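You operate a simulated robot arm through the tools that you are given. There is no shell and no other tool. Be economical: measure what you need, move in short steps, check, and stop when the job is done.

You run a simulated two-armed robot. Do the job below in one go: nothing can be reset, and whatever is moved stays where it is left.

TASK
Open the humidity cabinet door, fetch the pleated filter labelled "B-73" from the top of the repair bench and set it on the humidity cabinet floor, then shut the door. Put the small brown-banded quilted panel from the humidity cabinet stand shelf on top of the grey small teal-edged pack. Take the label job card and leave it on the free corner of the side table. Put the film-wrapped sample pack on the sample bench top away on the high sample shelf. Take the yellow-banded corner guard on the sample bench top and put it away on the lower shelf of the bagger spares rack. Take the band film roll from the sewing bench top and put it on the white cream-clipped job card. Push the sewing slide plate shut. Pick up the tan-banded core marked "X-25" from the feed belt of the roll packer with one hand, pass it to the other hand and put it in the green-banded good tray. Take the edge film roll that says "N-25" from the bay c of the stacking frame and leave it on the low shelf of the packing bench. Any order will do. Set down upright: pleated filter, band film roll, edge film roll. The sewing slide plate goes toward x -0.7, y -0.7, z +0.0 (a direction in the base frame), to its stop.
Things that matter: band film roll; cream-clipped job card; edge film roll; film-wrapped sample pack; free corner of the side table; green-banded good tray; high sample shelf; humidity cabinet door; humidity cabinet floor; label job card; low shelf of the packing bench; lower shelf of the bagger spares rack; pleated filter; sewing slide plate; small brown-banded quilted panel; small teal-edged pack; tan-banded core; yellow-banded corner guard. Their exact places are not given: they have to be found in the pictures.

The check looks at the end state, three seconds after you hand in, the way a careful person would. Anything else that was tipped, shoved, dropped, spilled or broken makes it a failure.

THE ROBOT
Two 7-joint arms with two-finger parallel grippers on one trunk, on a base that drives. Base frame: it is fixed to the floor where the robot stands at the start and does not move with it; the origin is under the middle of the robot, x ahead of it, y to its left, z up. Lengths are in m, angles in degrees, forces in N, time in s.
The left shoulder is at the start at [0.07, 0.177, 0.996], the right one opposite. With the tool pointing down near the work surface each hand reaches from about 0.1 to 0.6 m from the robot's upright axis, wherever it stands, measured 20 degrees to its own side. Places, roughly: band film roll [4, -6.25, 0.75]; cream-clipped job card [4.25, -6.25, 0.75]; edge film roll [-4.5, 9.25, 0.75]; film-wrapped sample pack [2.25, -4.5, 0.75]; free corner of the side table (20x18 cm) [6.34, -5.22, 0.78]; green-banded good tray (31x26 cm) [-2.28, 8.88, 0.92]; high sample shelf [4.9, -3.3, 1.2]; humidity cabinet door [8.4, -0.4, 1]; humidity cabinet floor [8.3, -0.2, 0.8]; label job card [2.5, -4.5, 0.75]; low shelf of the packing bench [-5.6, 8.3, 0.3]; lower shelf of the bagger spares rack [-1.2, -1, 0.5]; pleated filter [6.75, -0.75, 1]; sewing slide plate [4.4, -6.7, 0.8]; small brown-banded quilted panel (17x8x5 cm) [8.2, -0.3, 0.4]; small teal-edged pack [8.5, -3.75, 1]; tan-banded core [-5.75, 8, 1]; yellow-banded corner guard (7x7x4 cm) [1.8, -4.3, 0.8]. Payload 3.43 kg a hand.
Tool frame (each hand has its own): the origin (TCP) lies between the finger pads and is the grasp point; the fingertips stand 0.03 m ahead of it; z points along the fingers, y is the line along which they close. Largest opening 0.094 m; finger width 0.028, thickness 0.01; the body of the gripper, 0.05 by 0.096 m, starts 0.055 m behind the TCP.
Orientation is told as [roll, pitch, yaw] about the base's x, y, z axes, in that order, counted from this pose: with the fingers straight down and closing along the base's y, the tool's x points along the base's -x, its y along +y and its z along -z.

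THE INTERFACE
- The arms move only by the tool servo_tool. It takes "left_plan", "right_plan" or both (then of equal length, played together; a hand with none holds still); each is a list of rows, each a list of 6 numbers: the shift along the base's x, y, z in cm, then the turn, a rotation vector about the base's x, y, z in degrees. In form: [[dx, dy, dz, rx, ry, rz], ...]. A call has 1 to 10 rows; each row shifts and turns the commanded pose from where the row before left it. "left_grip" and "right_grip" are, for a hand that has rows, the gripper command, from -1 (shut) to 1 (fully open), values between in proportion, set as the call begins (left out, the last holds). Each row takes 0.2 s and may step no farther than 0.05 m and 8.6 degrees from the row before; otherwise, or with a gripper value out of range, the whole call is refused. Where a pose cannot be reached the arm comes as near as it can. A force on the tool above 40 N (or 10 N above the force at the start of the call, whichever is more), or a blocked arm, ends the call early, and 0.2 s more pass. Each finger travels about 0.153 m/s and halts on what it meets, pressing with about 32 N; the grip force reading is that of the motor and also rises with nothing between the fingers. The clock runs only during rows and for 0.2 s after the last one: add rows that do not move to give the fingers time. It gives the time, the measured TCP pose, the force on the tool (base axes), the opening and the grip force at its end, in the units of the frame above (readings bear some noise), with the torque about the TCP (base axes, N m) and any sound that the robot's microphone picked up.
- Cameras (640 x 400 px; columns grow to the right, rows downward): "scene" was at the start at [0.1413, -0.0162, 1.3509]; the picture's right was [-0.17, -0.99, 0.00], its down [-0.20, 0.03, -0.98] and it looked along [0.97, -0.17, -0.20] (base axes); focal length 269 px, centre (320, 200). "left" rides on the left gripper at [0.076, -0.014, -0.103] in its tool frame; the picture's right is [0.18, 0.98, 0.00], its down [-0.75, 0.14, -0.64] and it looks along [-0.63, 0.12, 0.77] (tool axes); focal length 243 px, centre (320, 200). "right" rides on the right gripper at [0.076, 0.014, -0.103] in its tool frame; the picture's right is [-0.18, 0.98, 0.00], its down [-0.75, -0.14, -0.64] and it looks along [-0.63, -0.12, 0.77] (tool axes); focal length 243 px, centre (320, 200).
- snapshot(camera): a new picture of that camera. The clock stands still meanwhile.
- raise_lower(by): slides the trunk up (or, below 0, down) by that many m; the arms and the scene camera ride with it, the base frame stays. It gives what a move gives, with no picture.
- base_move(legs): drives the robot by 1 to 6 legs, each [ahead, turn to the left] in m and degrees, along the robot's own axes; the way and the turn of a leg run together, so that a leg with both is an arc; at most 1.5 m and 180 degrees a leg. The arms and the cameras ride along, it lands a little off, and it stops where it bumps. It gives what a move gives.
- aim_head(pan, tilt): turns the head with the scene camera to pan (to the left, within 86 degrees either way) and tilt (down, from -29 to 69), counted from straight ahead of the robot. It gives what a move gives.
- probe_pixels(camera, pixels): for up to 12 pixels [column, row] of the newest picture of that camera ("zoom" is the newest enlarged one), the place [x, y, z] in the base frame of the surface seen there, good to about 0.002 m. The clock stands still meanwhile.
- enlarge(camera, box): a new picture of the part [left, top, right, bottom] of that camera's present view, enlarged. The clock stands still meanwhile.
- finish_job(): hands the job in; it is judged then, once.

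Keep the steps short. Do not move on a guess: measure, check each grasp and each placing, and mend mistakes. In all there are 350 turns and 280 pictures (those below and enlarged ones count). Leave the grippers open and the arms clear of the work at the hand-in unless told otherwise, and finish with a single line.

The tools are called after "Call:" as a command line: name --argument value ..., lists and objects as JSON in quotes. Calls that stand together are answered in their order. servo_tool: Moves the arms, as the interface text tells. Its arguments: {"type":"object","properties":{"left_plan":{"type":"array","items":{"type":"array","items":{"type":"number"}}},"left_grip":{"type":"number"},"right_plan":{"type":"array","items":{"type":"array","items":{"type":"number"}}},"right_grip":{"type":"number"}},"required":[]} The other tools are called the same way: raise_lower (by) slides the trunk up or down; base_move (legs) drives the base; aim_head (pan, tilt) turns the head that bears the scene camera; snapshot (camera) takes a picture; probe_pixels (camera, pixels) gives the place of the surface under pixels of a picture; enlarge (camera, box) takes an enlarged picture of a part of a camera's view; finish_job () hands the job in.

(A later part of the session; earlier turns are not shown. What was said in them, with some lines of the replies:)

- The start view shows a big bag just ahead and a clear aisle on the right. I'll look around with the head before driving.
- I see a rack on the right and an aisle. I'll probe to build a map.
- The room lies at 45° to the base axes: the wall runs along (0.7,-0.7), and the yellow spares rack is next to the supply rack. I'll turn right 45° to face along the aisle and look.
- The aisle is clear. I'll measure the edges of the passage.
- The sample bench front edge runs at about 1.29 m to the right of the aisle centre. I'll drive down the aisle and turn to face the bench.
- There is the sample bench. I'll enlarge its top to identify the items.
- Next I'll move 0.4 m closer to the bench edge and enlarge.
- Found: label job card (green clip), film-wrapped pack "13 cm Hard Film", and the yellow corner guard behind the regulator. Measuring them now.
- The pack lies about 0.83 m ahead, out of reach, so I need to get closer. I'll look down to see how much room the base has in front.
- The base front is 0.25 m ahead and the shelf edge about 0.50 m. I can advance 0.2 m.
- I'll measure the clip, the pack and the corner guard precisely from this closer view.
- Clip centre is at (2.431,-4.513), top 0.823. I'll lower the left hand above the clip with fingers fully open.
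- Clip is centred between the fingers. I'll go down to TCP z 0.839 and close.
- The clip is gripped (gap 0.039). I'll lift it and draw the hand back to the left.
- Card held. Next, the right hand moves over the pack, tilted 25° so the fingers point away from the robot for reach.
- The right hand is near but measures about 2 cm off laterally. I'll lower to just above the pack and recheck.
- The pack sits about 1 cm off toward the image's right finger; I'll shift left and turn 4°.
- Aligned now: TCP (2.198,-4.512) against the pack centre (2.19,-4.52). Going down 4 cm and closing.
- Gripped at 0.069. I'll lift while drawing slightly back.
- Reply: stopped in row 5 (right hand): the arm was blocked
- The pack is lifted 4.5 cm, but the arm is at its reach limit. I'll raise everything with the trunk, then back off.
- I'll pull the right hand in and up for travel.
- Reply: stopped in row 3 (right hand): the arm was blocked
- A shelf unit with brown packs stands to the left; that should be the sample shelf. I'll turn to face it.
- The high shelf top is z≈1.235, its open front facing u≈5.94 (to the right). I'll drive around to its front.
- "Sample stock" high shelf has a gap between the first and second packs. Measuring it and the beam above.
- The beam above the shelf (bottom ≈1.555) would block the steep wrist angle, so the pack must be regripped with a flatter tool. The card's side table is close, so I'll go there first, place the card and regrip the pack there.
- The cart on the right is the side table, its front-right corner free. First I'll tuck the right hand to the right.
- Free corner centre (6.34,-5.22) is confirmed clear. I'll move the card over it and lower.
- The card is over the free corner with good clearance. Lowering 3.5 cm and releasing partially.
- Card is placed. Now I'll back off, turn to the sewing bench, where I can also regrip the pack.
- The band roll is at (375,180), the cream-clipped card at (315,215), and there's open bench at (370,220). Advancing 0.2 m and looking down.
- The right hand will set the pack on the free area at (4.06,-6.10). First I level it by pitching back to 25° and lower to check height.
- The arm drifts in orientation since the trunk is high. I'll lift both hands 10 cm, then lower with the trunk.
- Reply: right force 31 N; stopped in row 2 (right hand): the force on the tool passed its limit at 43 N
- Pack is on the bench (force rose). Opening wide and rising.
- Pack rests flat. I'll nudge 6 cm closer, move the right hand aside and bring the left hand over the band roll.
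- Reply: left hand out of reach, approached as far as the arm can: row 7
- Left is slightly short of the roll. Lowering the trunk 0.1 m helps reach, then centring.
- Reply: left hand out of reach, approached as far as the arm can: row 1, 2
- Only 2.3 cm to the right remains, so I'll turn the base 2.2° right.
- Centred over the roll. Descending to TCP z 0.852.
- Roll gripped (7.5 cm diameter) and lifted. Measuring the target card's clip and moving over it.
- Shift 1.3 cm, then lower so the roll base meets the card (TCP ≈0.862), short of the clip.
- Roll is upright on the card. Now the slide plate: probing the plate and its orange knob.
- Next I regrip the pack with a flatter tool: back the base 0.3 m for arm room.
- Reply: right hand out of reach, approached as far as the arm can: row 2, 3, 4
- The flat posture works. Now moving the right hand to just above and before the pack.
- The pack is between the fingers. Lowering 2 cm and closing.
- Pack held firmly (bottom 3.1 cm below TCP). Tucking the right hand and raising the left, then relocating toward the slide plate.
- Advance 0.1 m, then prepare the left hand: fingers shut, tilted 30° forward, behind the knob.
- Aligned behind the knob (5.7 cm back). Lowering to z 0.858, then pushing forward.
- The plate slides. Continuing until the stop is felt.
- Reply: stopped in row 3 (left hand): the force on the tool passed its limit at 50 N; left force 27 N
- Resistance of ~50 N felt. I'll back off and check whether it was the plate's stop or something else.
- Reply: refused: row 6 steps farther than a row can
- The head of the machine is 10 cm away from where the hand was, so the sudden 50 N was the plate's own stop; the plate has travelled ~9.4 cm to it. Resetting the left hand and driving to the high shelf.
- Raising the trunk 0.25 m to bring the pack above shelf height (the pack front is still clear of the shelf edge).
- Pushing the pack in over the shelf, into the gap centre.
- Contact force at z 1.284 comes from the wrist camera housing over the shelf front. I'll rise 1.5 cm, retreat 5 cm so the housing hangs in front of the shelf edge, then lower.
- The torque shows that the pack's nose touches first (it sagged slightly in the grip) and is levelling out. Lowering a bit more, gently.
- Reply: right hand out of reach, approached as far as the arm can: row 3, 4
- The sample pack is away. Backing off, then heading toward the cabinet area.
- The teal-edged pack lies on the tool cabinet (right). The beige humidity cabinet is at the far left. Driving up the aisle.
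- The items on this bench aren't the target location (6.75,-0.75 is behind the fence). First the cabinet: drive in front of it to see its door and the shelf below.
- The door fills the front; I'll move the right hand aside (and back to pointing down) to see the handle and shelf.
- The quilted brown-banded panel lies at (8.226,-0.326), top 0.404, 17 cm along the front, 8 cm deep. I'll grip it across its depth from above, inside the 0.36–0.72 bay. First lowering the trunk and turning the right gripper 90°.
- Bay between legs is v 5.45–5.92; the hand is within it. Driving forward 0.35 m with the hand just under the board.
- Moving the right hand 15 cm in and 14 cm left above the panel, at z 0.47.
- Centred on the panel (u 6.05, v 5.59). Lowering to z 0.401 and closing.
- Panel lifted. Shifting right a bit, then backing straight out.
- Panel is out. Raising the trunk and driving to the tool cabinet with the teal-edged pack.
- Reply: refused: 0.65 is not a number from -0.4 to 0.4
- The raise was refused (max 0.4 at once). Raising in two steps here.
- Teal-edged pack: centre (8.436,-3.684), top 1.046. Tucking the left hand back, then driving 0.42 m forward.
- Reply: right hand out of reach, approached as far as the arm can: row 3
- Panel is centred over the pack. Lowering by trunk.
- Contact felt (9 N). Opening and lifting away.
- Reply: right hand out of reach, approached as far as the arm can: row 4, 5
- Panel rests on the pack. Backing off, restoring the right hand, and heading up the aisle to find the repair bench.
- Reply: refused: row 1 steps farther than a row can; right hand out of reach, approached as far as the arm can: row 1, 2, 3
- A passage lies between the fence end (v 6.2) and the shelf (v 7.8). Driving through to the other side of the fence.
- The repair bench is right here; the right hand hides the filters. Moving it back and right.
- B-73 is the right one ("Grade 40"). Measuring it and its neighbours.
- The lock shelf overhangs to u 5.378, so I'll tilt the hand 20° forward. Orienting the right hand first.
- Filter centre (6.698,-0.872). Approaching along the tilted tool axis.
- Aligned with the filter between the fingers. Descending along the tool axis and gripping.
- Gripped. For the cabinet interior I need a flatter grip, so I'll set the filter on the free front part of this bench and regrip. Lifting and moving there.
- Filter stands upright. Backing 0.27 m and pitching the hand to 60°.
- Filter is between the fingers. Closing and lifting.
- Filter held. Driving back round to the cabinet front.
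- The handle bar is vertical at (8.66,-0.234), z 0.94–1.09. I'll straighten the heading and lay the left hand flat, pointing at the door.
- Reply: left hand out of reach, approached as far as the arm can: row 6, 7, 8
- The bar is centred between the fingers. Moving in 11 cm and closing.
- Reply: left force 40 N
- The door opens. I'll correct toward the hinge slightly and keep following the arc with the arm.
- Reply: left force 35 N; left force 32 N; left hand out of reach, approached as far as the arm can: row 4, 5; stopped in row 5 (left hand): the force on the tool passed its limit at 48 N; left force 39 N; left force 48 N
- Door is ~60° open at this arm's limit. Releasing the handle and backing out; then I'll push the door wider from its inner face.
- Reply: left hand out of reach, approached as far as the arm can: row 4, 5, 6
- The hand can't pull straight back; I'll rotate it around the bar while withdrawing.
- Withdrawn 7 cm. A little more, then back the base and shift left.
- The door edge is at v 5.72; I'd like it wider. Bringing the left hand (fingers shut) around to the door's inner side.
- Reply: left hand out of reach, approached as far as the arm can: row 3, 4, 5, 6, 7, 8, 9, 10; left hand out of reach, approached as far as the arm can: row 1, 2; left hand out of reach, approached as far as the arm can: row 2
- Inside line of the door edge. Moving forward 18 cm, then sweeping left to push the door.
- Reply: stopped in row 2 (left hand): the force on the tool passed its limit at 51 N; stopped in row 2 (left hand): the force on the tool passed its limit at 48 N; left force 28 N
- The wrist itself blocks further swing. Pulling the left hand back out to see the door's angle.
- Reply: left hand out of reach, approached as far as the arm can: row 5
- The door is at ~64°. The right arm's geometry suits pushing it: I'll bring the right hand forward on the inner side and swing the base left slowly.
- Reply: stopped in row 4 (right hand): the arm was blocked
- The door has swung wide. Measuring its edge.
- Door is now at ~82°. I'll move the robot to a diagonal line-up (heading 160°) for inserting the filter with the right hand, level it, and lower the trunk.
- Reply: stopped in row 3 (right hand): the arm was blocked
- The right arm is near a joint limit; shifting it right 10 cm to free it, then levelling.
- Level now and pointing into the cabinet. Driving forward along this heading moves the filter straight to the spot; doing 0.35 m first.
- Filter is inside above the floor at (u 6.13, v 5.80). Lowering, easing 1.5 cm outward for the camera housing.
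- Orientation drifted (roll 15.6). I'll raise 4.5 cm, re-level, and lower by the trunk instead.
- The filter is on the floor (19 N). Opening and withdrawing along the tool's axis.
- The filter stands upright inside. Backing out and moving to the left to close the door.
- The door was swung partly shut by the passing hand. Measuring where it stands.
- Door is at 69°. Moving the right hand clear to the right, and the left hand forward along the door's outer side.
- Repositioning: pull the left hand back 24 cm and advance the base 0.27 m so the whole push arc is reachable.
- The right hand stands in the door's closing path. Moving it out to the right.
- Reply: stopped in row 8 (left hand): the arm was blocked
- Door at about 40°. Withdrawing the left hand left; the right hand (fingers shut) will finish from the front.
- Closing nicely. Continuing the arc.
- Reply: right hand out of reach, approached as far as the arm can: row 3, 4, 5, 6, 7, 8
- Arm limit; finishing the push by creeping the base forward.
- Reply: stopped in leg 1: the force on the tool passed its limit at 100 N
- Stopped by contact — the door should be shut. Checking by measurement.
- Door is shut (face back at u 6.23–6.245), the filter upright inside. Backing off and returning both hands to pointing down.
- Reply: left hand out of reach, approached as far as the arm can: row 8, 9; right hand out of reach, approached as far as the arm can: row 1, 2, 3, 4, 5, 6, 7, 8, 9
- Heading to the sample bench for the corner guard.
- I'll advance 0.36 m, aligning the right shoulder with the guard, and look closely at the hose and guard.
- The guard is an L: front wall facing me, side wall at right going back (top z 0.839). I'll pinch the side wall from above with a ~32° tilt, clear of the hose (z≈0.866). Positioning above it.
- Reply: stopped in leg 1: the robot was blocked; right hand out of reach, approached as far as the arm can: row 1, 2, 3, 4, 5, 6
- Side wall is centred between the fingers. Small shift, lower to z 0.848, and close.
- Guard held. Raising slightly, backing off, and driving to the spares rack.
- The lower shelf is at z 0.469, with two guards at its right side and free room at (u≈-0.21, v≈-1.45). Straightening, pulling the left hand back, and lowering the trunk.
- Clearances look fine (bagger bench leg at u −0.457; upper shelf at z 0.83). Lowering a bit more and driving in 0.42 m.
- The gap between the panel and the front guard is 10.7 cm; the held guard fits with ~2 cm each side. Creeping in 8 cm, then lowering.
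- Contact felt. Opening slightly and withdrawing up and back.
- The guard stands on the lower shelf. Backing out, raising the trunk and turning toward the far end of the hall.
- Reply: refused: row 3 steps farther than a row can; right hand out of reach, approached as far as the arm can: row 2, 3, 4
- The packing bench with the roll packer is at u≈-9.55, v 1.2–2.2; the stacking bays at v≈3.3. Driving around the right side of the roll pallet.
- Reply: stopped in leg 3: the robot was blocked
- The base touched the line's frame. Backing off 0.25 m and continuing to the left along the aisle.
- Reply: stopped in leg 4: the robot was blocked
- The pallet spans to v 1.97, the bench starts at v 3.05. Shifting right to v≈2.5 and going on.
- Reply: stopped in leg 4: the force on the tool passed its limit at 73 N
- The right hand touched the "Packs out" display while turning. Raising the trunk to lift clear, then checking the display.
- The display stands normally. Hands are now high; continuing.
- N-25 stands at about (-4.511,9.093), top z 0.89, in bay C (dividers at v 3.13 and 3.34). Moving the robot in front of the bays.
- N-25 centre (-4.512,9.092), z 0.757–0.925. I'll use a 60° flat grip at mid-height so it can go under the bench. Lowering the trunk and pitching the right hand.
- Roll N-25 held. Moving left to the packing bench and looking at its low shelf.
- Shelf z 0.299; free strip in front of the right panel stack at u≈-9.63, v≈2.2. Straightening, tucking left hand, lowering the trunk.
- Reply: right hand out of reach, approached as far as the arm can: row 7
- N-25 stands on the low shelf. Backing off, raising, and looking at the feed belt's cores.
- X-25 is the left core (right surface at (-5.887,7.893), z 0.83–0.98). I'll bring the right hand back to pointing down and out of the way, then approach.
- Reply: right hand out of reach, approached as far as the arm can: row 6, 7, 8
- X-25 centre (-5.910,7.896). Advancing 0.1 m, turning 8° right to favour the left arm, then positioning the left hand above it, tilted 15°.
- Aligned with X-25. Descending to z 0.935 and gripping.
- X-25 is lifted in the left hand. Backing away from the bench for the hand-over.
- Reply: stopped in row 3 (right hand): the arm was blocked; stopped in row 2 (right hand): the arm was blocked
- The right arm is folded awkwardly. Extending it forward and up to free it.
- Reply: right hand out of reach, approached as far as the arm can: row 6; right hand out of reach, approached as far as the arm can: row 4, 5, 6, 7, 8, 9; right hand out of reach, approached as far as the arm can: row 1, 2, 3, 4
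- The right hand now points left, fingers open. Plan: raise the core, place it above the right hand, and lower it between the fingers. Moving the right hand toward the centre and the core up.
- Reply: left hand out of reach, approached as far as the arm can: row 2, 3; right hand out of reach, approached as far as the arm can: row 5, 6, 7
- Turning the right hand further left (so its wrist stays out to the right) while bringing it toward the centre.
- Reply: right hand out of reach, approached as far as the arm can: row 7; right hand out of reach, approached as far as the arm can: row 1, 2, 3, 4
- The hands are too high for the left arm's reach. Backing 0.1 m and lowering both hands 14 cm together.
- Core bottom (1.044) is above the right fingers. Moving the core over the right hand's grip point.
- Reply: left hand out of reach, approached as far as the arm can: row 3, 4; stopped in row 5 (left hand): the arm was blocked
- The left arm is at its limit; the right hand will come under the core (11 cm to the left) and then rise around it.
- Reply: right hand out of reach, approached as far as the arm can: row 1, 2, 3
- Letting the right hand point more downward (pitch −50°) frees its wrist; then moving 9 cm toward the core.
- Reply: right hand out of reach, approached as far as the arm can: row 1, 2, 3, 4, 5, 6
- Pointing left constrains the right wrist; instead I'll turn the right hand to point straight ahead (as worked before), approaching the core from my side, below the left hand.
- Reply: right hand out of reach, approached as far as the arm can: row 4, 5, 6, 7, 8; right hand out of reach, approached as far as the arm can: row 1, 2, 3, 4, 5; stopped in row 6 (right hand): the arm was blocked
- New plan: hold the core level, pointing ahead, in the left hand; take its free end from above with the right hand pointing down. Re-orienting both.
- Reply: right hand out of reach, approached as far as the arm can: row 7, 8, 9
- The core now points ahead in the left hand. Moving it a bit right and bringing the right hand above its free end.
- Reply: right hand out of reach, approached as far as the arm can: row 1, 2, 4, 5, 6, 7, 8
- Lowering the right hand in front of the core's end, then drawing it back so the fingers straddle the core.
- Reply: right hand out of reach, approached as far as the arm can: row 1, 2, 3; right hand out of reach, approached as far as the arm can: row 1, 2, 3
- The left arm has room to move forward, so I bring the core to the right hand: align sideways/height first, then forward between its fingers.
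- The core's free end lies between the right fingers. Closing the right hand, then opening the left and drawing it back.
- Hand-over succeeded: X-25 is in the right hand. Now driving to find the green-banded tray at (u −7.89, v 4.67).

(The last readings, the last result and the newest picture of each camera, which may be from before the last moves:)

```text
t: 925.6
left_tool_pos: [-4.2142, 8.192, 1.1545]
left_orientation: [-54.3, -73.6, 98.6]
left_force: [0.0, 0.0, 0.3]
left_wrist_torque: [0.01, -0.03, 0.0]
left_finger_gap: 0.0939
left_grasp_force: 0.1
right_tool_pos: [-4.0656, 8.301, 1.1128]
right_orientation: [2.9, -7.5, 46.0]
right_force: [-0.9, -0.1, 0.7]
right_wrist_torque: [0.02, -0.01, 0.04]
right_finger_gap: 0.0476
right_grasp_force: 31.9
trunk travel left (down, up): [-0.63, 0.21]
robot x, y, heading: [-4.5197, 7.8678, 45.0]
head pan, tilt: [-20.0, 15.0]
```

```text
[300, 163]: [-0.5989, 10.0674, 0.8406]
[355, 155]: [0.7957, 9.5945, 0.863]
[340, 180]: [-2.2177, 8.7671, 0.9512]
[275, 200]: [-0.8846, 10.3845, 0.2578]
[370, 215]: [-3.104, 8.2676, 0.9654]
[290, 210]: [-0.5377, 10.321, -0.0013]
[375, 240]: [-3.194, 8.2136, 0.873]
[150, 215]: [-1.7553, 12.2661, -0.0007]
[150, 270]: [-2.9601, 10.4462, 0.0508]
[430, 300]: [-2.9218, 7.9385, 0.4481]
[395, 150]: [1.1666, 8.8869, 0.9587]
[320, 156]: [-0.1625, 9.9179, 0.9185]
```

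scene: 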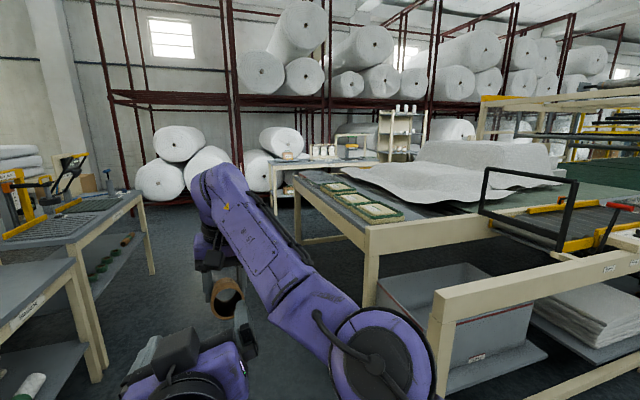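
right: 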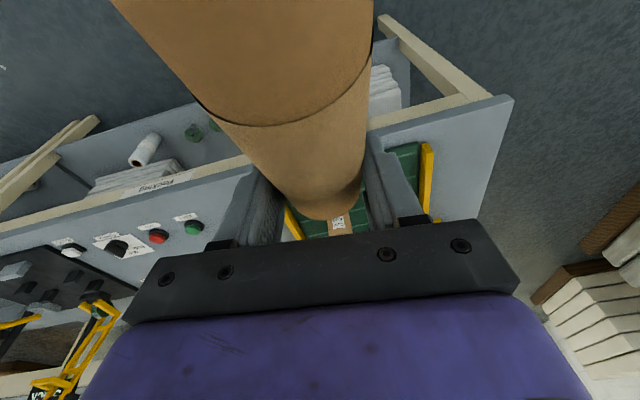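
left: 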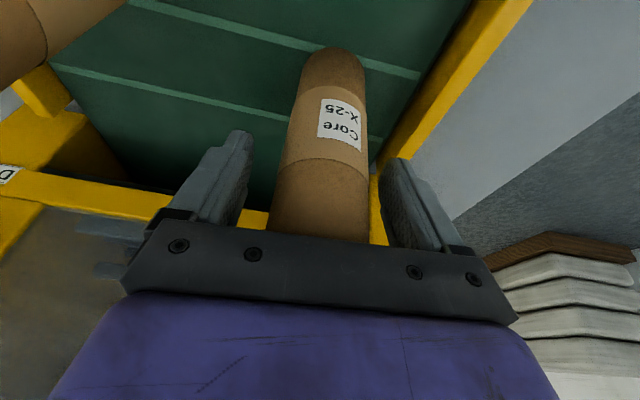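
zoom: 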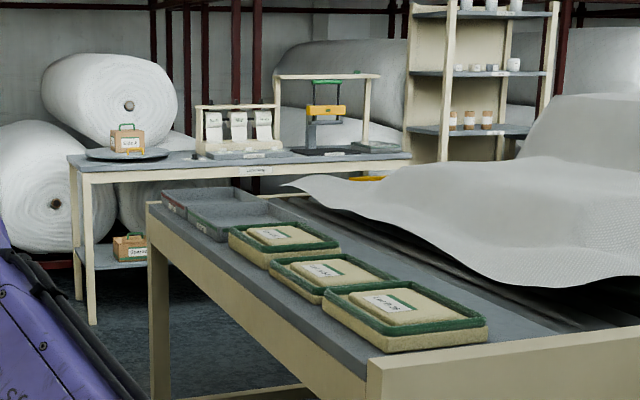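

The green-banded good tray sits on the near bench's end at about (-2.28,8.88). I'll drive along the corridor to v≈4.69 and turn to face it.

Call:
base_move --legs '[[1.2, 0], [1.12, 0], [0, -90]]'

Call:
aim_head --pan 0 --tilt 35

Call:
snapshot --camera "scene"

```text
t: 940.7
left_tool_pos: [-2.5553, 9.1465, 1.1558]
left_orientation: [-54.3, -73.6, 6.1]
left_force: [-0.4, -0.5, 0.2]
left_wrist_torque: [-0.02, 0.01, -0.01]
left_finger_gap: 0.0941
left_grasp_force: 0.1
right_tool_pos: [-2.4545, 8.9948, 1.1123]
right_orientation: [2.9, -7.3, -46.5]
right_force: [0.3, -0.2, -0.6]
right_wrist_torque: [0.0, -0.05, -0.01]
right_finger_gap: 0.0471
right_grasp_force: 31.8
trunk travel left (down, up): [-0.63, 0.21]
robot x, y, heading: [-2.8614, 9.4694, -47.6]
head pan, tilt: [-20.0, 15.0]
```

```text
t: 941.6
left_tool_pos: [-2.5533, 9.147, 1.1561]
left_orientation: [-54.2, -73.5, 6.2]
left_force: [0.3, 0.1, 0.2]
left_wrist_torque: [0.0, 0.03, 0.03]
left_finger_gap: 0.094
left_grasp_force: 0.0
right_tool_pos: [-2.4535, 8.994, 1.1114]
right_orientation: [2.8, -7.3, -46.6]
right_force: [0.5, 0.0, 0.8]
right_wrist_torque: [0.02, 0.0, 0.0]
right_finger_gap: 0.0469
right_grasp_force: 32.4
trunk travel left (down, up): [-0.63, 0.21]
robot x, y, heading: [-2.8623, 9.4668, -47.4]
head pan, tilt: [0.0, 35.0]
```

```text
34 pictures are left
```

scene: 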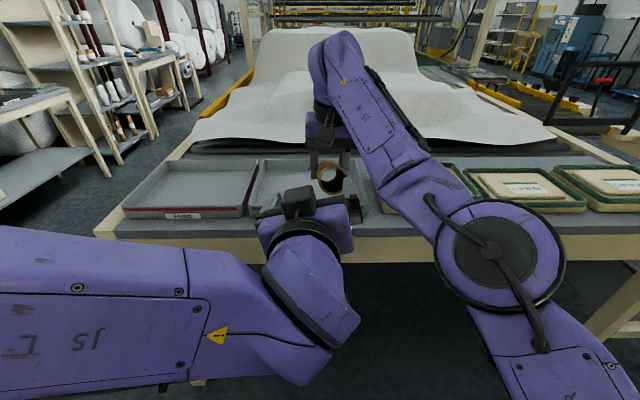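

Call:
servo_tool --left_plan '[[1.5, 3.5, 2, 0, 0, 0], [1, 4, 2, 0, 0, 0], [0, 4, 2, 0, 0, 0], [0, 4, 2, 0, 0, 0], [0, 0, 0, 0, 0, 0]]'

Call:
enlarge --camera "scene" --box '[100, 120, 480, 270]'

```text
t: 942.8
left_tool_pos: [-2.5282, 9.3008, 1.2369]
left_orientation: [-54.0, -73.5, 5.8]
left_force: [0.6, -0.5, 0.1]
left_wrist_torque: [0.01, -0.01, 0.04]
left_finger_gap: 0.0937
left_grasp_force: 0.0
right_tool_pos: [-2.4548, 8.994, 1.1125]
right_orientation: [3.1, -7.4, -46.5]
right_force: [-0.5, -0.8, -0.1]
right_wrist_torque: [-0.01, -0.04, 0.01]
right_finger_gap: 0.0467
right_grasp_force: 31.9
trunk travel left (down, up): [-0.63, 0.21]
robot x, y, heading: [-2.8634, 9.4648, -47.5]
head pan, tilt: [0.0, 35.0]
```

```text
1.68 times, centred on (290, 195) of scene
```

zoom: 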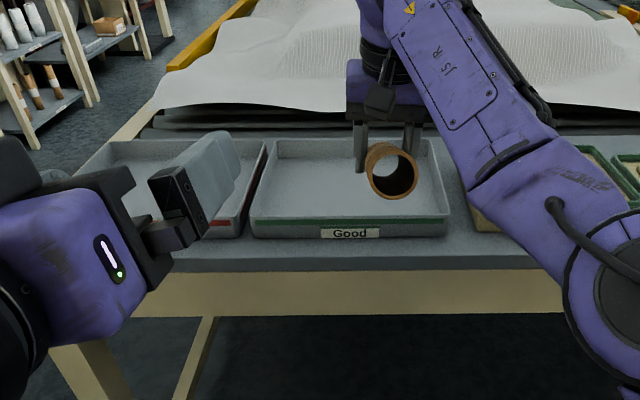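

Call:
probe_pixels --camera "zoom" --pixels '[[255, 215], [445, 215], [275, 142], [320, 175], [300, 200], [350, 215], [350, 234], [335, 143], [385, 150]]'

```text
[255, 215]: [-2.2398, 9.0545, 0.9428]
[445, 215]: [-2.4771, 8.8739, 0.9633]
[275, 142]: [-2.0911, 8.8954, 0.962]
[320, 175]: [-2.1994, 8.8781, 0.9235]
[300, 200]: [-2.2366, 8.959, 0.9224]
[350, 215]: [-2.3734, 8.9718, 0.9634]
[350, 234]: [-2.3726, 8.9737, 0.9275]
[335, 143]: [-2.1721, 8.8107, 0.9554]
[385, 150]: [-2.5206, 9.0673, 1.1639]
```

"Good" tray: floor z 0.923, u −8.02…−7.77, v 4.53–4.82. Levelling the core (tilt 26°), shifting 5 cm left and driving forward 0.22 m.

Call:
servo_tool --right_plan '[[1.3, 1.3, 0, -6.2, -5.7, 0], [1.3, 1.3, 0, -6.2, -5.7, 0], [1.3, 1.3, 0, -6.2, -5.7, 0], [0, 0, 0, 0, 0, 0]]'

Call:
base_move --legs '[[0.22, 1]]'

Call:
enlarge --camera "scene" --box '[160, 120, 480, 320]'

```text
t: 943.8
left_tool_pos: [-2.528, 9.3015, 1.2366]
left_orientation: [-54.3, -73.5, 6.0]
left_force: [-0.3, 1.2, -0.1]
left_wrist_torque: [-0.01, 0.01, 0.02]
left_finger_gap: 0.0942
left_grasp_force: 0.0
right_tool_pos: [-2.394, 8.9618, 1.1485]
right_orientation: [2.6, -32.6, -46.4]
right_force: [0.4, 0.6, -0.5]
right_wrist_torque: [-0.06, -0.02, 0.03]
right_finger_gap: 0.0473
right_grasp_force: 32.0
right hand out of reach, approached as far as the arm can: row 1, 2, 3
trunk travel left (down, up): [-0.63, 0.21]
robot x, y, heading: [-2.8617, 9.4663, -47.5]
head pan, tilt: [0.0, 35.0]
```

```text
t: 945.5
left_tool_pos: [-2.3739, 9.1417, 1.2369]
left_orientation: [-54.3, -73.5, 6.9]
left_force: [-0.3, -0.5, 0.2]
left_wrist_torque: [0.01, 0.0, 0.0]
left_finger_gap: 0.0939
left_grasp_force: 0.1
right_tool_pos: [-2.2355, 8.8038, 1.1488]
right_orientation: [2.3, -32.6, -45.6]
right_force: [-0.7, 0.0, -0.8]
right_wrist_torque: [-0.05, -0.03, 0.01]
right_finger_gap: 0.0467
right_grasp_force: 32.4
trunk travel left (down, up): [-0.63, 0.21]
robot x, y, heading: [-2.7106, 9.3044, -46.7]
head pan, tilt: [0.0, 35.0]
```

```text
2.00 times, centred on (320, 220) of scene
```

zoom: 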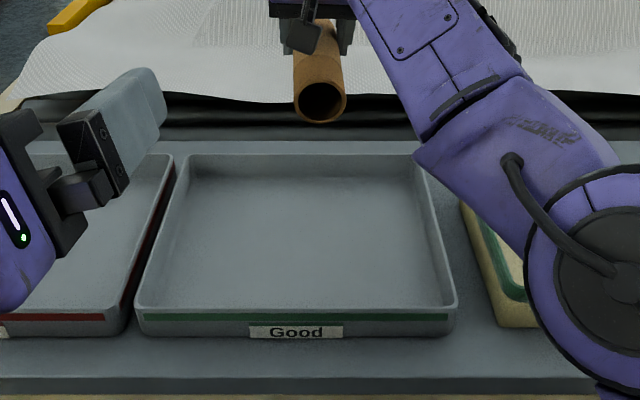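

Call:
servo_tool --right_plan '[[-0.3, 2.4, 0, 0, 0, 0], [-0.3, 2.4, 0, 0, 0, 0], [0, 0, 0, 0, 0, 0]]'

Call:
raise_lower --by -0.13

Call:
enlarge --camera "scene" --box '[160, 120, 480, 320]'

```text
t: 946.3
left_tool_pos: [-2.3743, 9.1422, 1.2367]
left_orientation: [-54.3, -73.5, 7.0]
left_force: [1.0, -0.1, 0.0]
left_wrist_torque: [0.04, 0.01, 0.02]
left_finger_gap: 0.0942
left_grasp_force: 0.1
right_tool_pos: [-2.2362, 8.804, 1.1495]
right_orientation: [2.3, -32.7, -45.8]
right_force: [-0.7, -0.7, -0.5]
right_wrist_torque: [-0.03, 0.01, -0.02]
right_finger_gap: 0.0468
right_grasp_force: 32.5
right hand out of reach, approached as far as the arm can: row 1, 2
trunk travel left (down, up): [-0.63, 0.21]
robot x, y, heading: [-2.7081, 9.3016, -46.7]
head pan, tilt: [0.0, 35.0]
```

```text
t: 947.9
left_tool_pos: [-2.3751, 9.1422, 1.1058]
left_orientation: [-54.4, -73.4, 7.0]
left_force: [0.1, -0.1, 0.4]
left_wrist_torque: [0.01, 0.02, -0.03]
left_finger_gap: 0.094
left_grasp_force: 0.2
right_tool_pos: [-2.2363, 8.803, 1.0203]
right_orientation: [2.4, -32.6, -45.7]
right_force: [0.5, -0.1, -1.0]
right_wrist_torque: [-0.05, -0.03, -0.01]
right_finger_gap: 0.0469
right_grasp_force: 32.1
trunk travel left (down, up): [-0.5, 0.34]
robot x, y, heading: [-2.7108, 9.304, -46.8]
head pan, tilt: [0.0, 35.0]
```

```text
2.00 times, centred on (320, 220) of scene
```

zoom: 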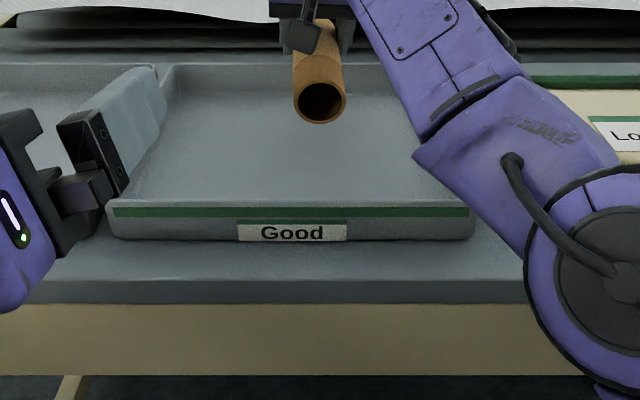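

Backing the base 4.5 cm (so the fingers stay off the rear wall) and lowering.

Call:
base_move --legs '[[-0.045, 0]]'

Call:
raise_lower --by -0.045

Call:
enlarge --camera "scene" --box '[160, 120, 480, 320]'

```text
t: 948.8
left_tool_pos: [-2.4062, 9.1766, 1.1057]
left_orientation: [-54.6, -73.5, 7.2]
left_force: [0.2, 0.4, -0.1]
left_wrist_torque: [0.0, 0.01, 0.02]
left_finger_gap: 0.0938
left_grasp_force: 0.0
right_tool_pos: [-2.2677, 8.8366, 1.0211]
right_orientation: [2.5, -32.7, -45.7]
right_force: [0.5, 0.0, -0.1]
right_wrist_torque: [-0.01, -0.02, -0.01]
right_finger_gap: 0.0472
right_grasp_force: 32.4
trunk travel left (down, up): [-0.5, 0.34]
robot x, y, heading: [-2.7428, 9.3317, -46.8]
head pan, tilt: [0.0, 35.0]
```

```text
t: 949.6
left_tool_pos: [-2.4055, 9.175, 1.0624]
left_orientation: [-54.5, -73.5, 7.0]
left_force: [-0.3, 0.3, 0.1]
left_wrist_torque: [0.0, -0.02, -0.04]
left_finger_gap: 0.0943
left_grasp_force: 0.1
right_tool_pos: [-2.2678, 8.8365, 0.9742]
right_orientation: [2.5, -32.7, -45.7]
right_force: [-0.7, 0.2, 0.5]
right_wrist_torque: [-0.06, -0.01, 0.0]
right_finger_gap: 0.0467
right_grasp_force: 31.5
trunk travel left (down, up): [-0.455, 0.385]
robot x, y, heading: [-2.7407, 9.3326, -46.7]
head pan, tilt: [0.0, 35.0]
```

```text
2.00 times, centred on (320, 220) of scene
```

zoom: 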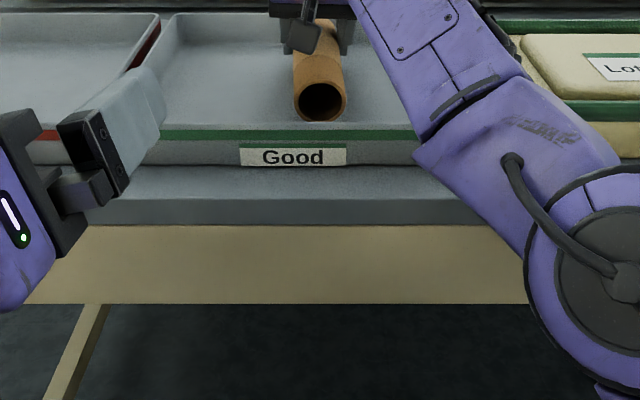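

Call:
raise_lower --by -0.01

Call:
probe_pixels --camera "zoom" --pixels '[[320, 84], [320, 119], [320, 60], [300, 131]]'

```text
t: 950.2
left_tool_pos: [-2.4039, 9.1752, 1.051]
left_orientation: [-54.4, -73.7, 7.0]
left_force: [-0.1, -0.2, 0.1]
left_wrist_torque: [0.03, 0.01, 0.0]
left_finger_gap: 0.094
left_grasp_force: 0.0
right_tool_pos: [-2.267, 8.8365, 0.9653]
right_orientation: [2.4, -32.7, -45.7]
right_force: [-0.1, 0.2, 3.1]
right_wrist_torque: [0.3, 0.33, -0.09]
right_finger_gap: 0.0467
right_grasp_force: 31.5
trunk travel left (down, up): [-0.445, 0.395]
robot x, y, heading: [-2.7436, 9.3339, -46.4]
head pan, tilt: [0.0, 35.0]
```

```text
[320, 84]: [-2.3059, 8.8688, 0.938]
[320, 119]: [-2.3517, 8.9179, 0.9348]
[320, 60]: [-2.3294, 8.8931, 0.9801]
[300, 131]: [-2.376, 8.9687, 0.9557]
```

Near end touches the tray floor. Lowering a few mm more, then opening.

Call:
raise_lower --by -0.005

Call:
servo_tool --right_plan '[[0, 0, 0, 0, 0, 0], [0, 0, 0, 0, 0, 0], [0, 0, 0, 0, 0, 0]]' --right_grip 0.5

Call:
raise_lower --by 0.2

Call:
enlarge --camera "scene" --box '[160, 120, 480, 320]'

```text
t: 950.7
left_tool_pos: [-2.4054, 9.1759, 1.0462]
left_orientation: [-54.6, -73.6, 7.1]
left_force: [0.8, 0.6, 1.0]
left_wrist_torque: [0.01, 0.0, 0.02]
left_finger_gap: 0.094
left_grasp_force: 0.0
right_tool_pos: [-2.2679, 8.8369, 0.962]
right_orientation: [2.4, -32.9, -45.7]
right_force: [4.1, -2.4, 12.3]
right_wrist_torque: [0.02, 0.09, -0.13]
right_finger_gap: 0.0472
right_grasp_force: 32.1
trunk travel left (down, up): [-0.44, 0.4]
robot x, y, heading: [-2.7384, 9.3314, -46.9]
head pan, tilt: [0.0, 35.0]
```

```text
t: 951.5
left_tool_pos: [-2.4045, 9.1755, 1.0465]
left_orientation: [-54.4, -73.5, 7.0]
left_force: [0.7, 0.7, -1.5]
left_wrist_torque: [-0.01, 0.02, 0.02]
left_finger_gap: 0.0942
left_grasp_force: 0.1
right_tool_pos: [-2.2666, 8.8369, 0.959]
right_orientation: [2.6, -32.6, -45.7]
right_force: [0.7, 0.0, 0.3]
right_wrist_torque: [-0.02, 0.0, 0.02]
right_finger_gap: 0.0704
right_grasp_force: 0.0
trunk travel left (down, up): [-0.44, 0.4]
robot x, y, heading: [-2.7381, 9.3337, -46.8]
head pan, tilt: [0.0, 35.0]
```

```text
t: 953.7
left_tool_pos: [-2.4044, 9.1755, 1.247]
left_orientation: [-54.3, -73.5, 6.9]
left_force: [0.4, -0.1, -0.7]
left_wrist_torque: [-0.02, -0.02, 0.02]
left_finger_gap: 0.094
left_grasp_force: 0.0
right_tool_pos: [-2.2667, 8.837, 1.1589]
right_orientation: [2.4, -32.5, -45.7]
right_force: [-0.5, 0.6, 0.9]
right_wrist_torque: [-0.01, -0.02, 0.01]
right_finger_gap: 0.0704
right_grasp_force: 0.0
trunk travel left (down, up): [-0.64, 0.2]
robot x, y, heading: [-2.7397, 9.3337, -46.6]
head pan, tilt: [0.0, 35.0]
```

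```text
2.00 times, centred on (320, 220) of scene
```

zoom: 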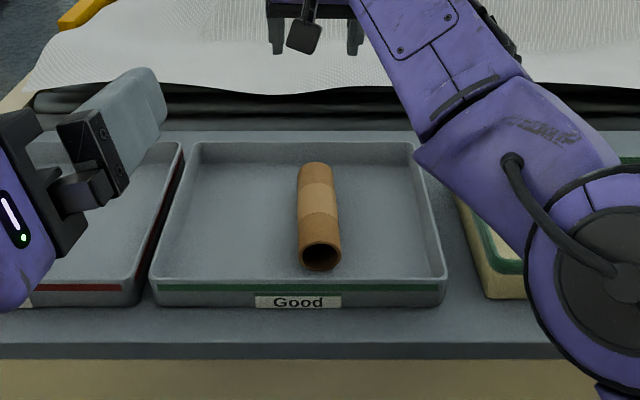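

The core lies in the "Good" tray. Backing clear with both grippers open.

Call:
base_move --legs '[[-0.4, 0]]'

Call:
servo_tool --right_plan '[[0, 0, 0, 0, 0, 0], [0, 0, 0, 0, 0, 0]]' --right_grip 1 --left_plan '[[0, 0, 0, 0, 0, 0], [0, 0, 0, 0, 0, 0]]' --left_grip 1

Call:
snapshot --camera "scene"

```text
t: 956.2
left_tool_pos: [-2.6746, 9.4602, 1.2469]
left_orientation: [-54.5, -73.4, 6.8]
left_force: [-0.3, -0.4, -0.4]
left_wrist_torque: [0.01, 0.01, 0.03]
left_finger_gap: 0.0941
left_grasp_force: 0.1
right_tool_pos: [-2.5378, 9.121, 1.1603]
right_orientation: [2.3, -32.6, -45.9]
right_force: [-0.2, 0.4, -1.0]
right_wrist_torque: [-0.01, -0.01, 0.01]
right_finger_gap: 0.0705
right_grasp_force: 0.1
trunk travel left (down, up): [-0.64, 0.2]
robot x, y, heading: [-3.0074, 9.6241, -46.8]
head pan, tilt: [0.0, 35.0]
```

```text
t: 956.8
left_tool_pos: [-2.6744, 9.461, 1.2468]
left_orientation: [-54.5, -73.5, 6.8]
left_force: [0.3, 0.1, -0.8]
left_wrist_torque: [-0.01, -0.03, 0.01]
left_finger_gap: 0.094
left_grasp_force: 0.0
right_tool_pos: [-2.538, 9.1225, 1.1602]
right_orientation: [2.5, -32.6, -46.0]
right_force: [-0.4, 0.1, -0.5]
right_wrist_torque: [0.02, 0.0, 0.0]
right_finger_gap: 0.0941
right_grasp_force: 0.0
trunk travel left (down, up): [-0.64, 0.2]
robot x, y, heading: [-3.0085, 9.6229, -47.2]
head pan, tilt: [0.0, 35.0]
```

```text
28 pictures are left
```

scene: 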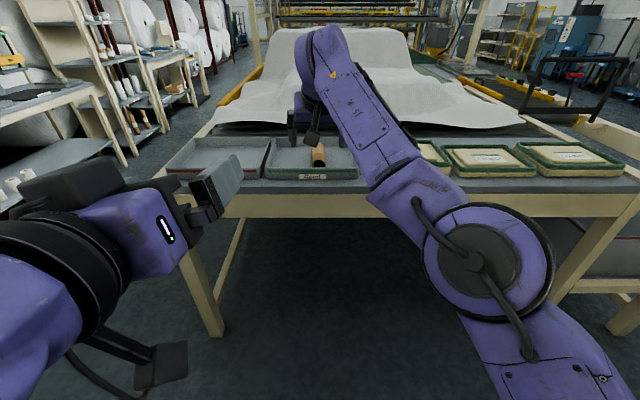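

All the items are placed, both grippers are open and the arms are clear. Handing the job in.

Call:
finish_job

```text
The job is handed in.
```

All nine tasks are done and the job is handed in; in passing, the right hand struck the "Packs out" display at 73 N (it still looked upright afterwards) and the base was stopped by contact a few times (the sample bench, the wrapping line and the roll pallet), with nothing seen to shift.
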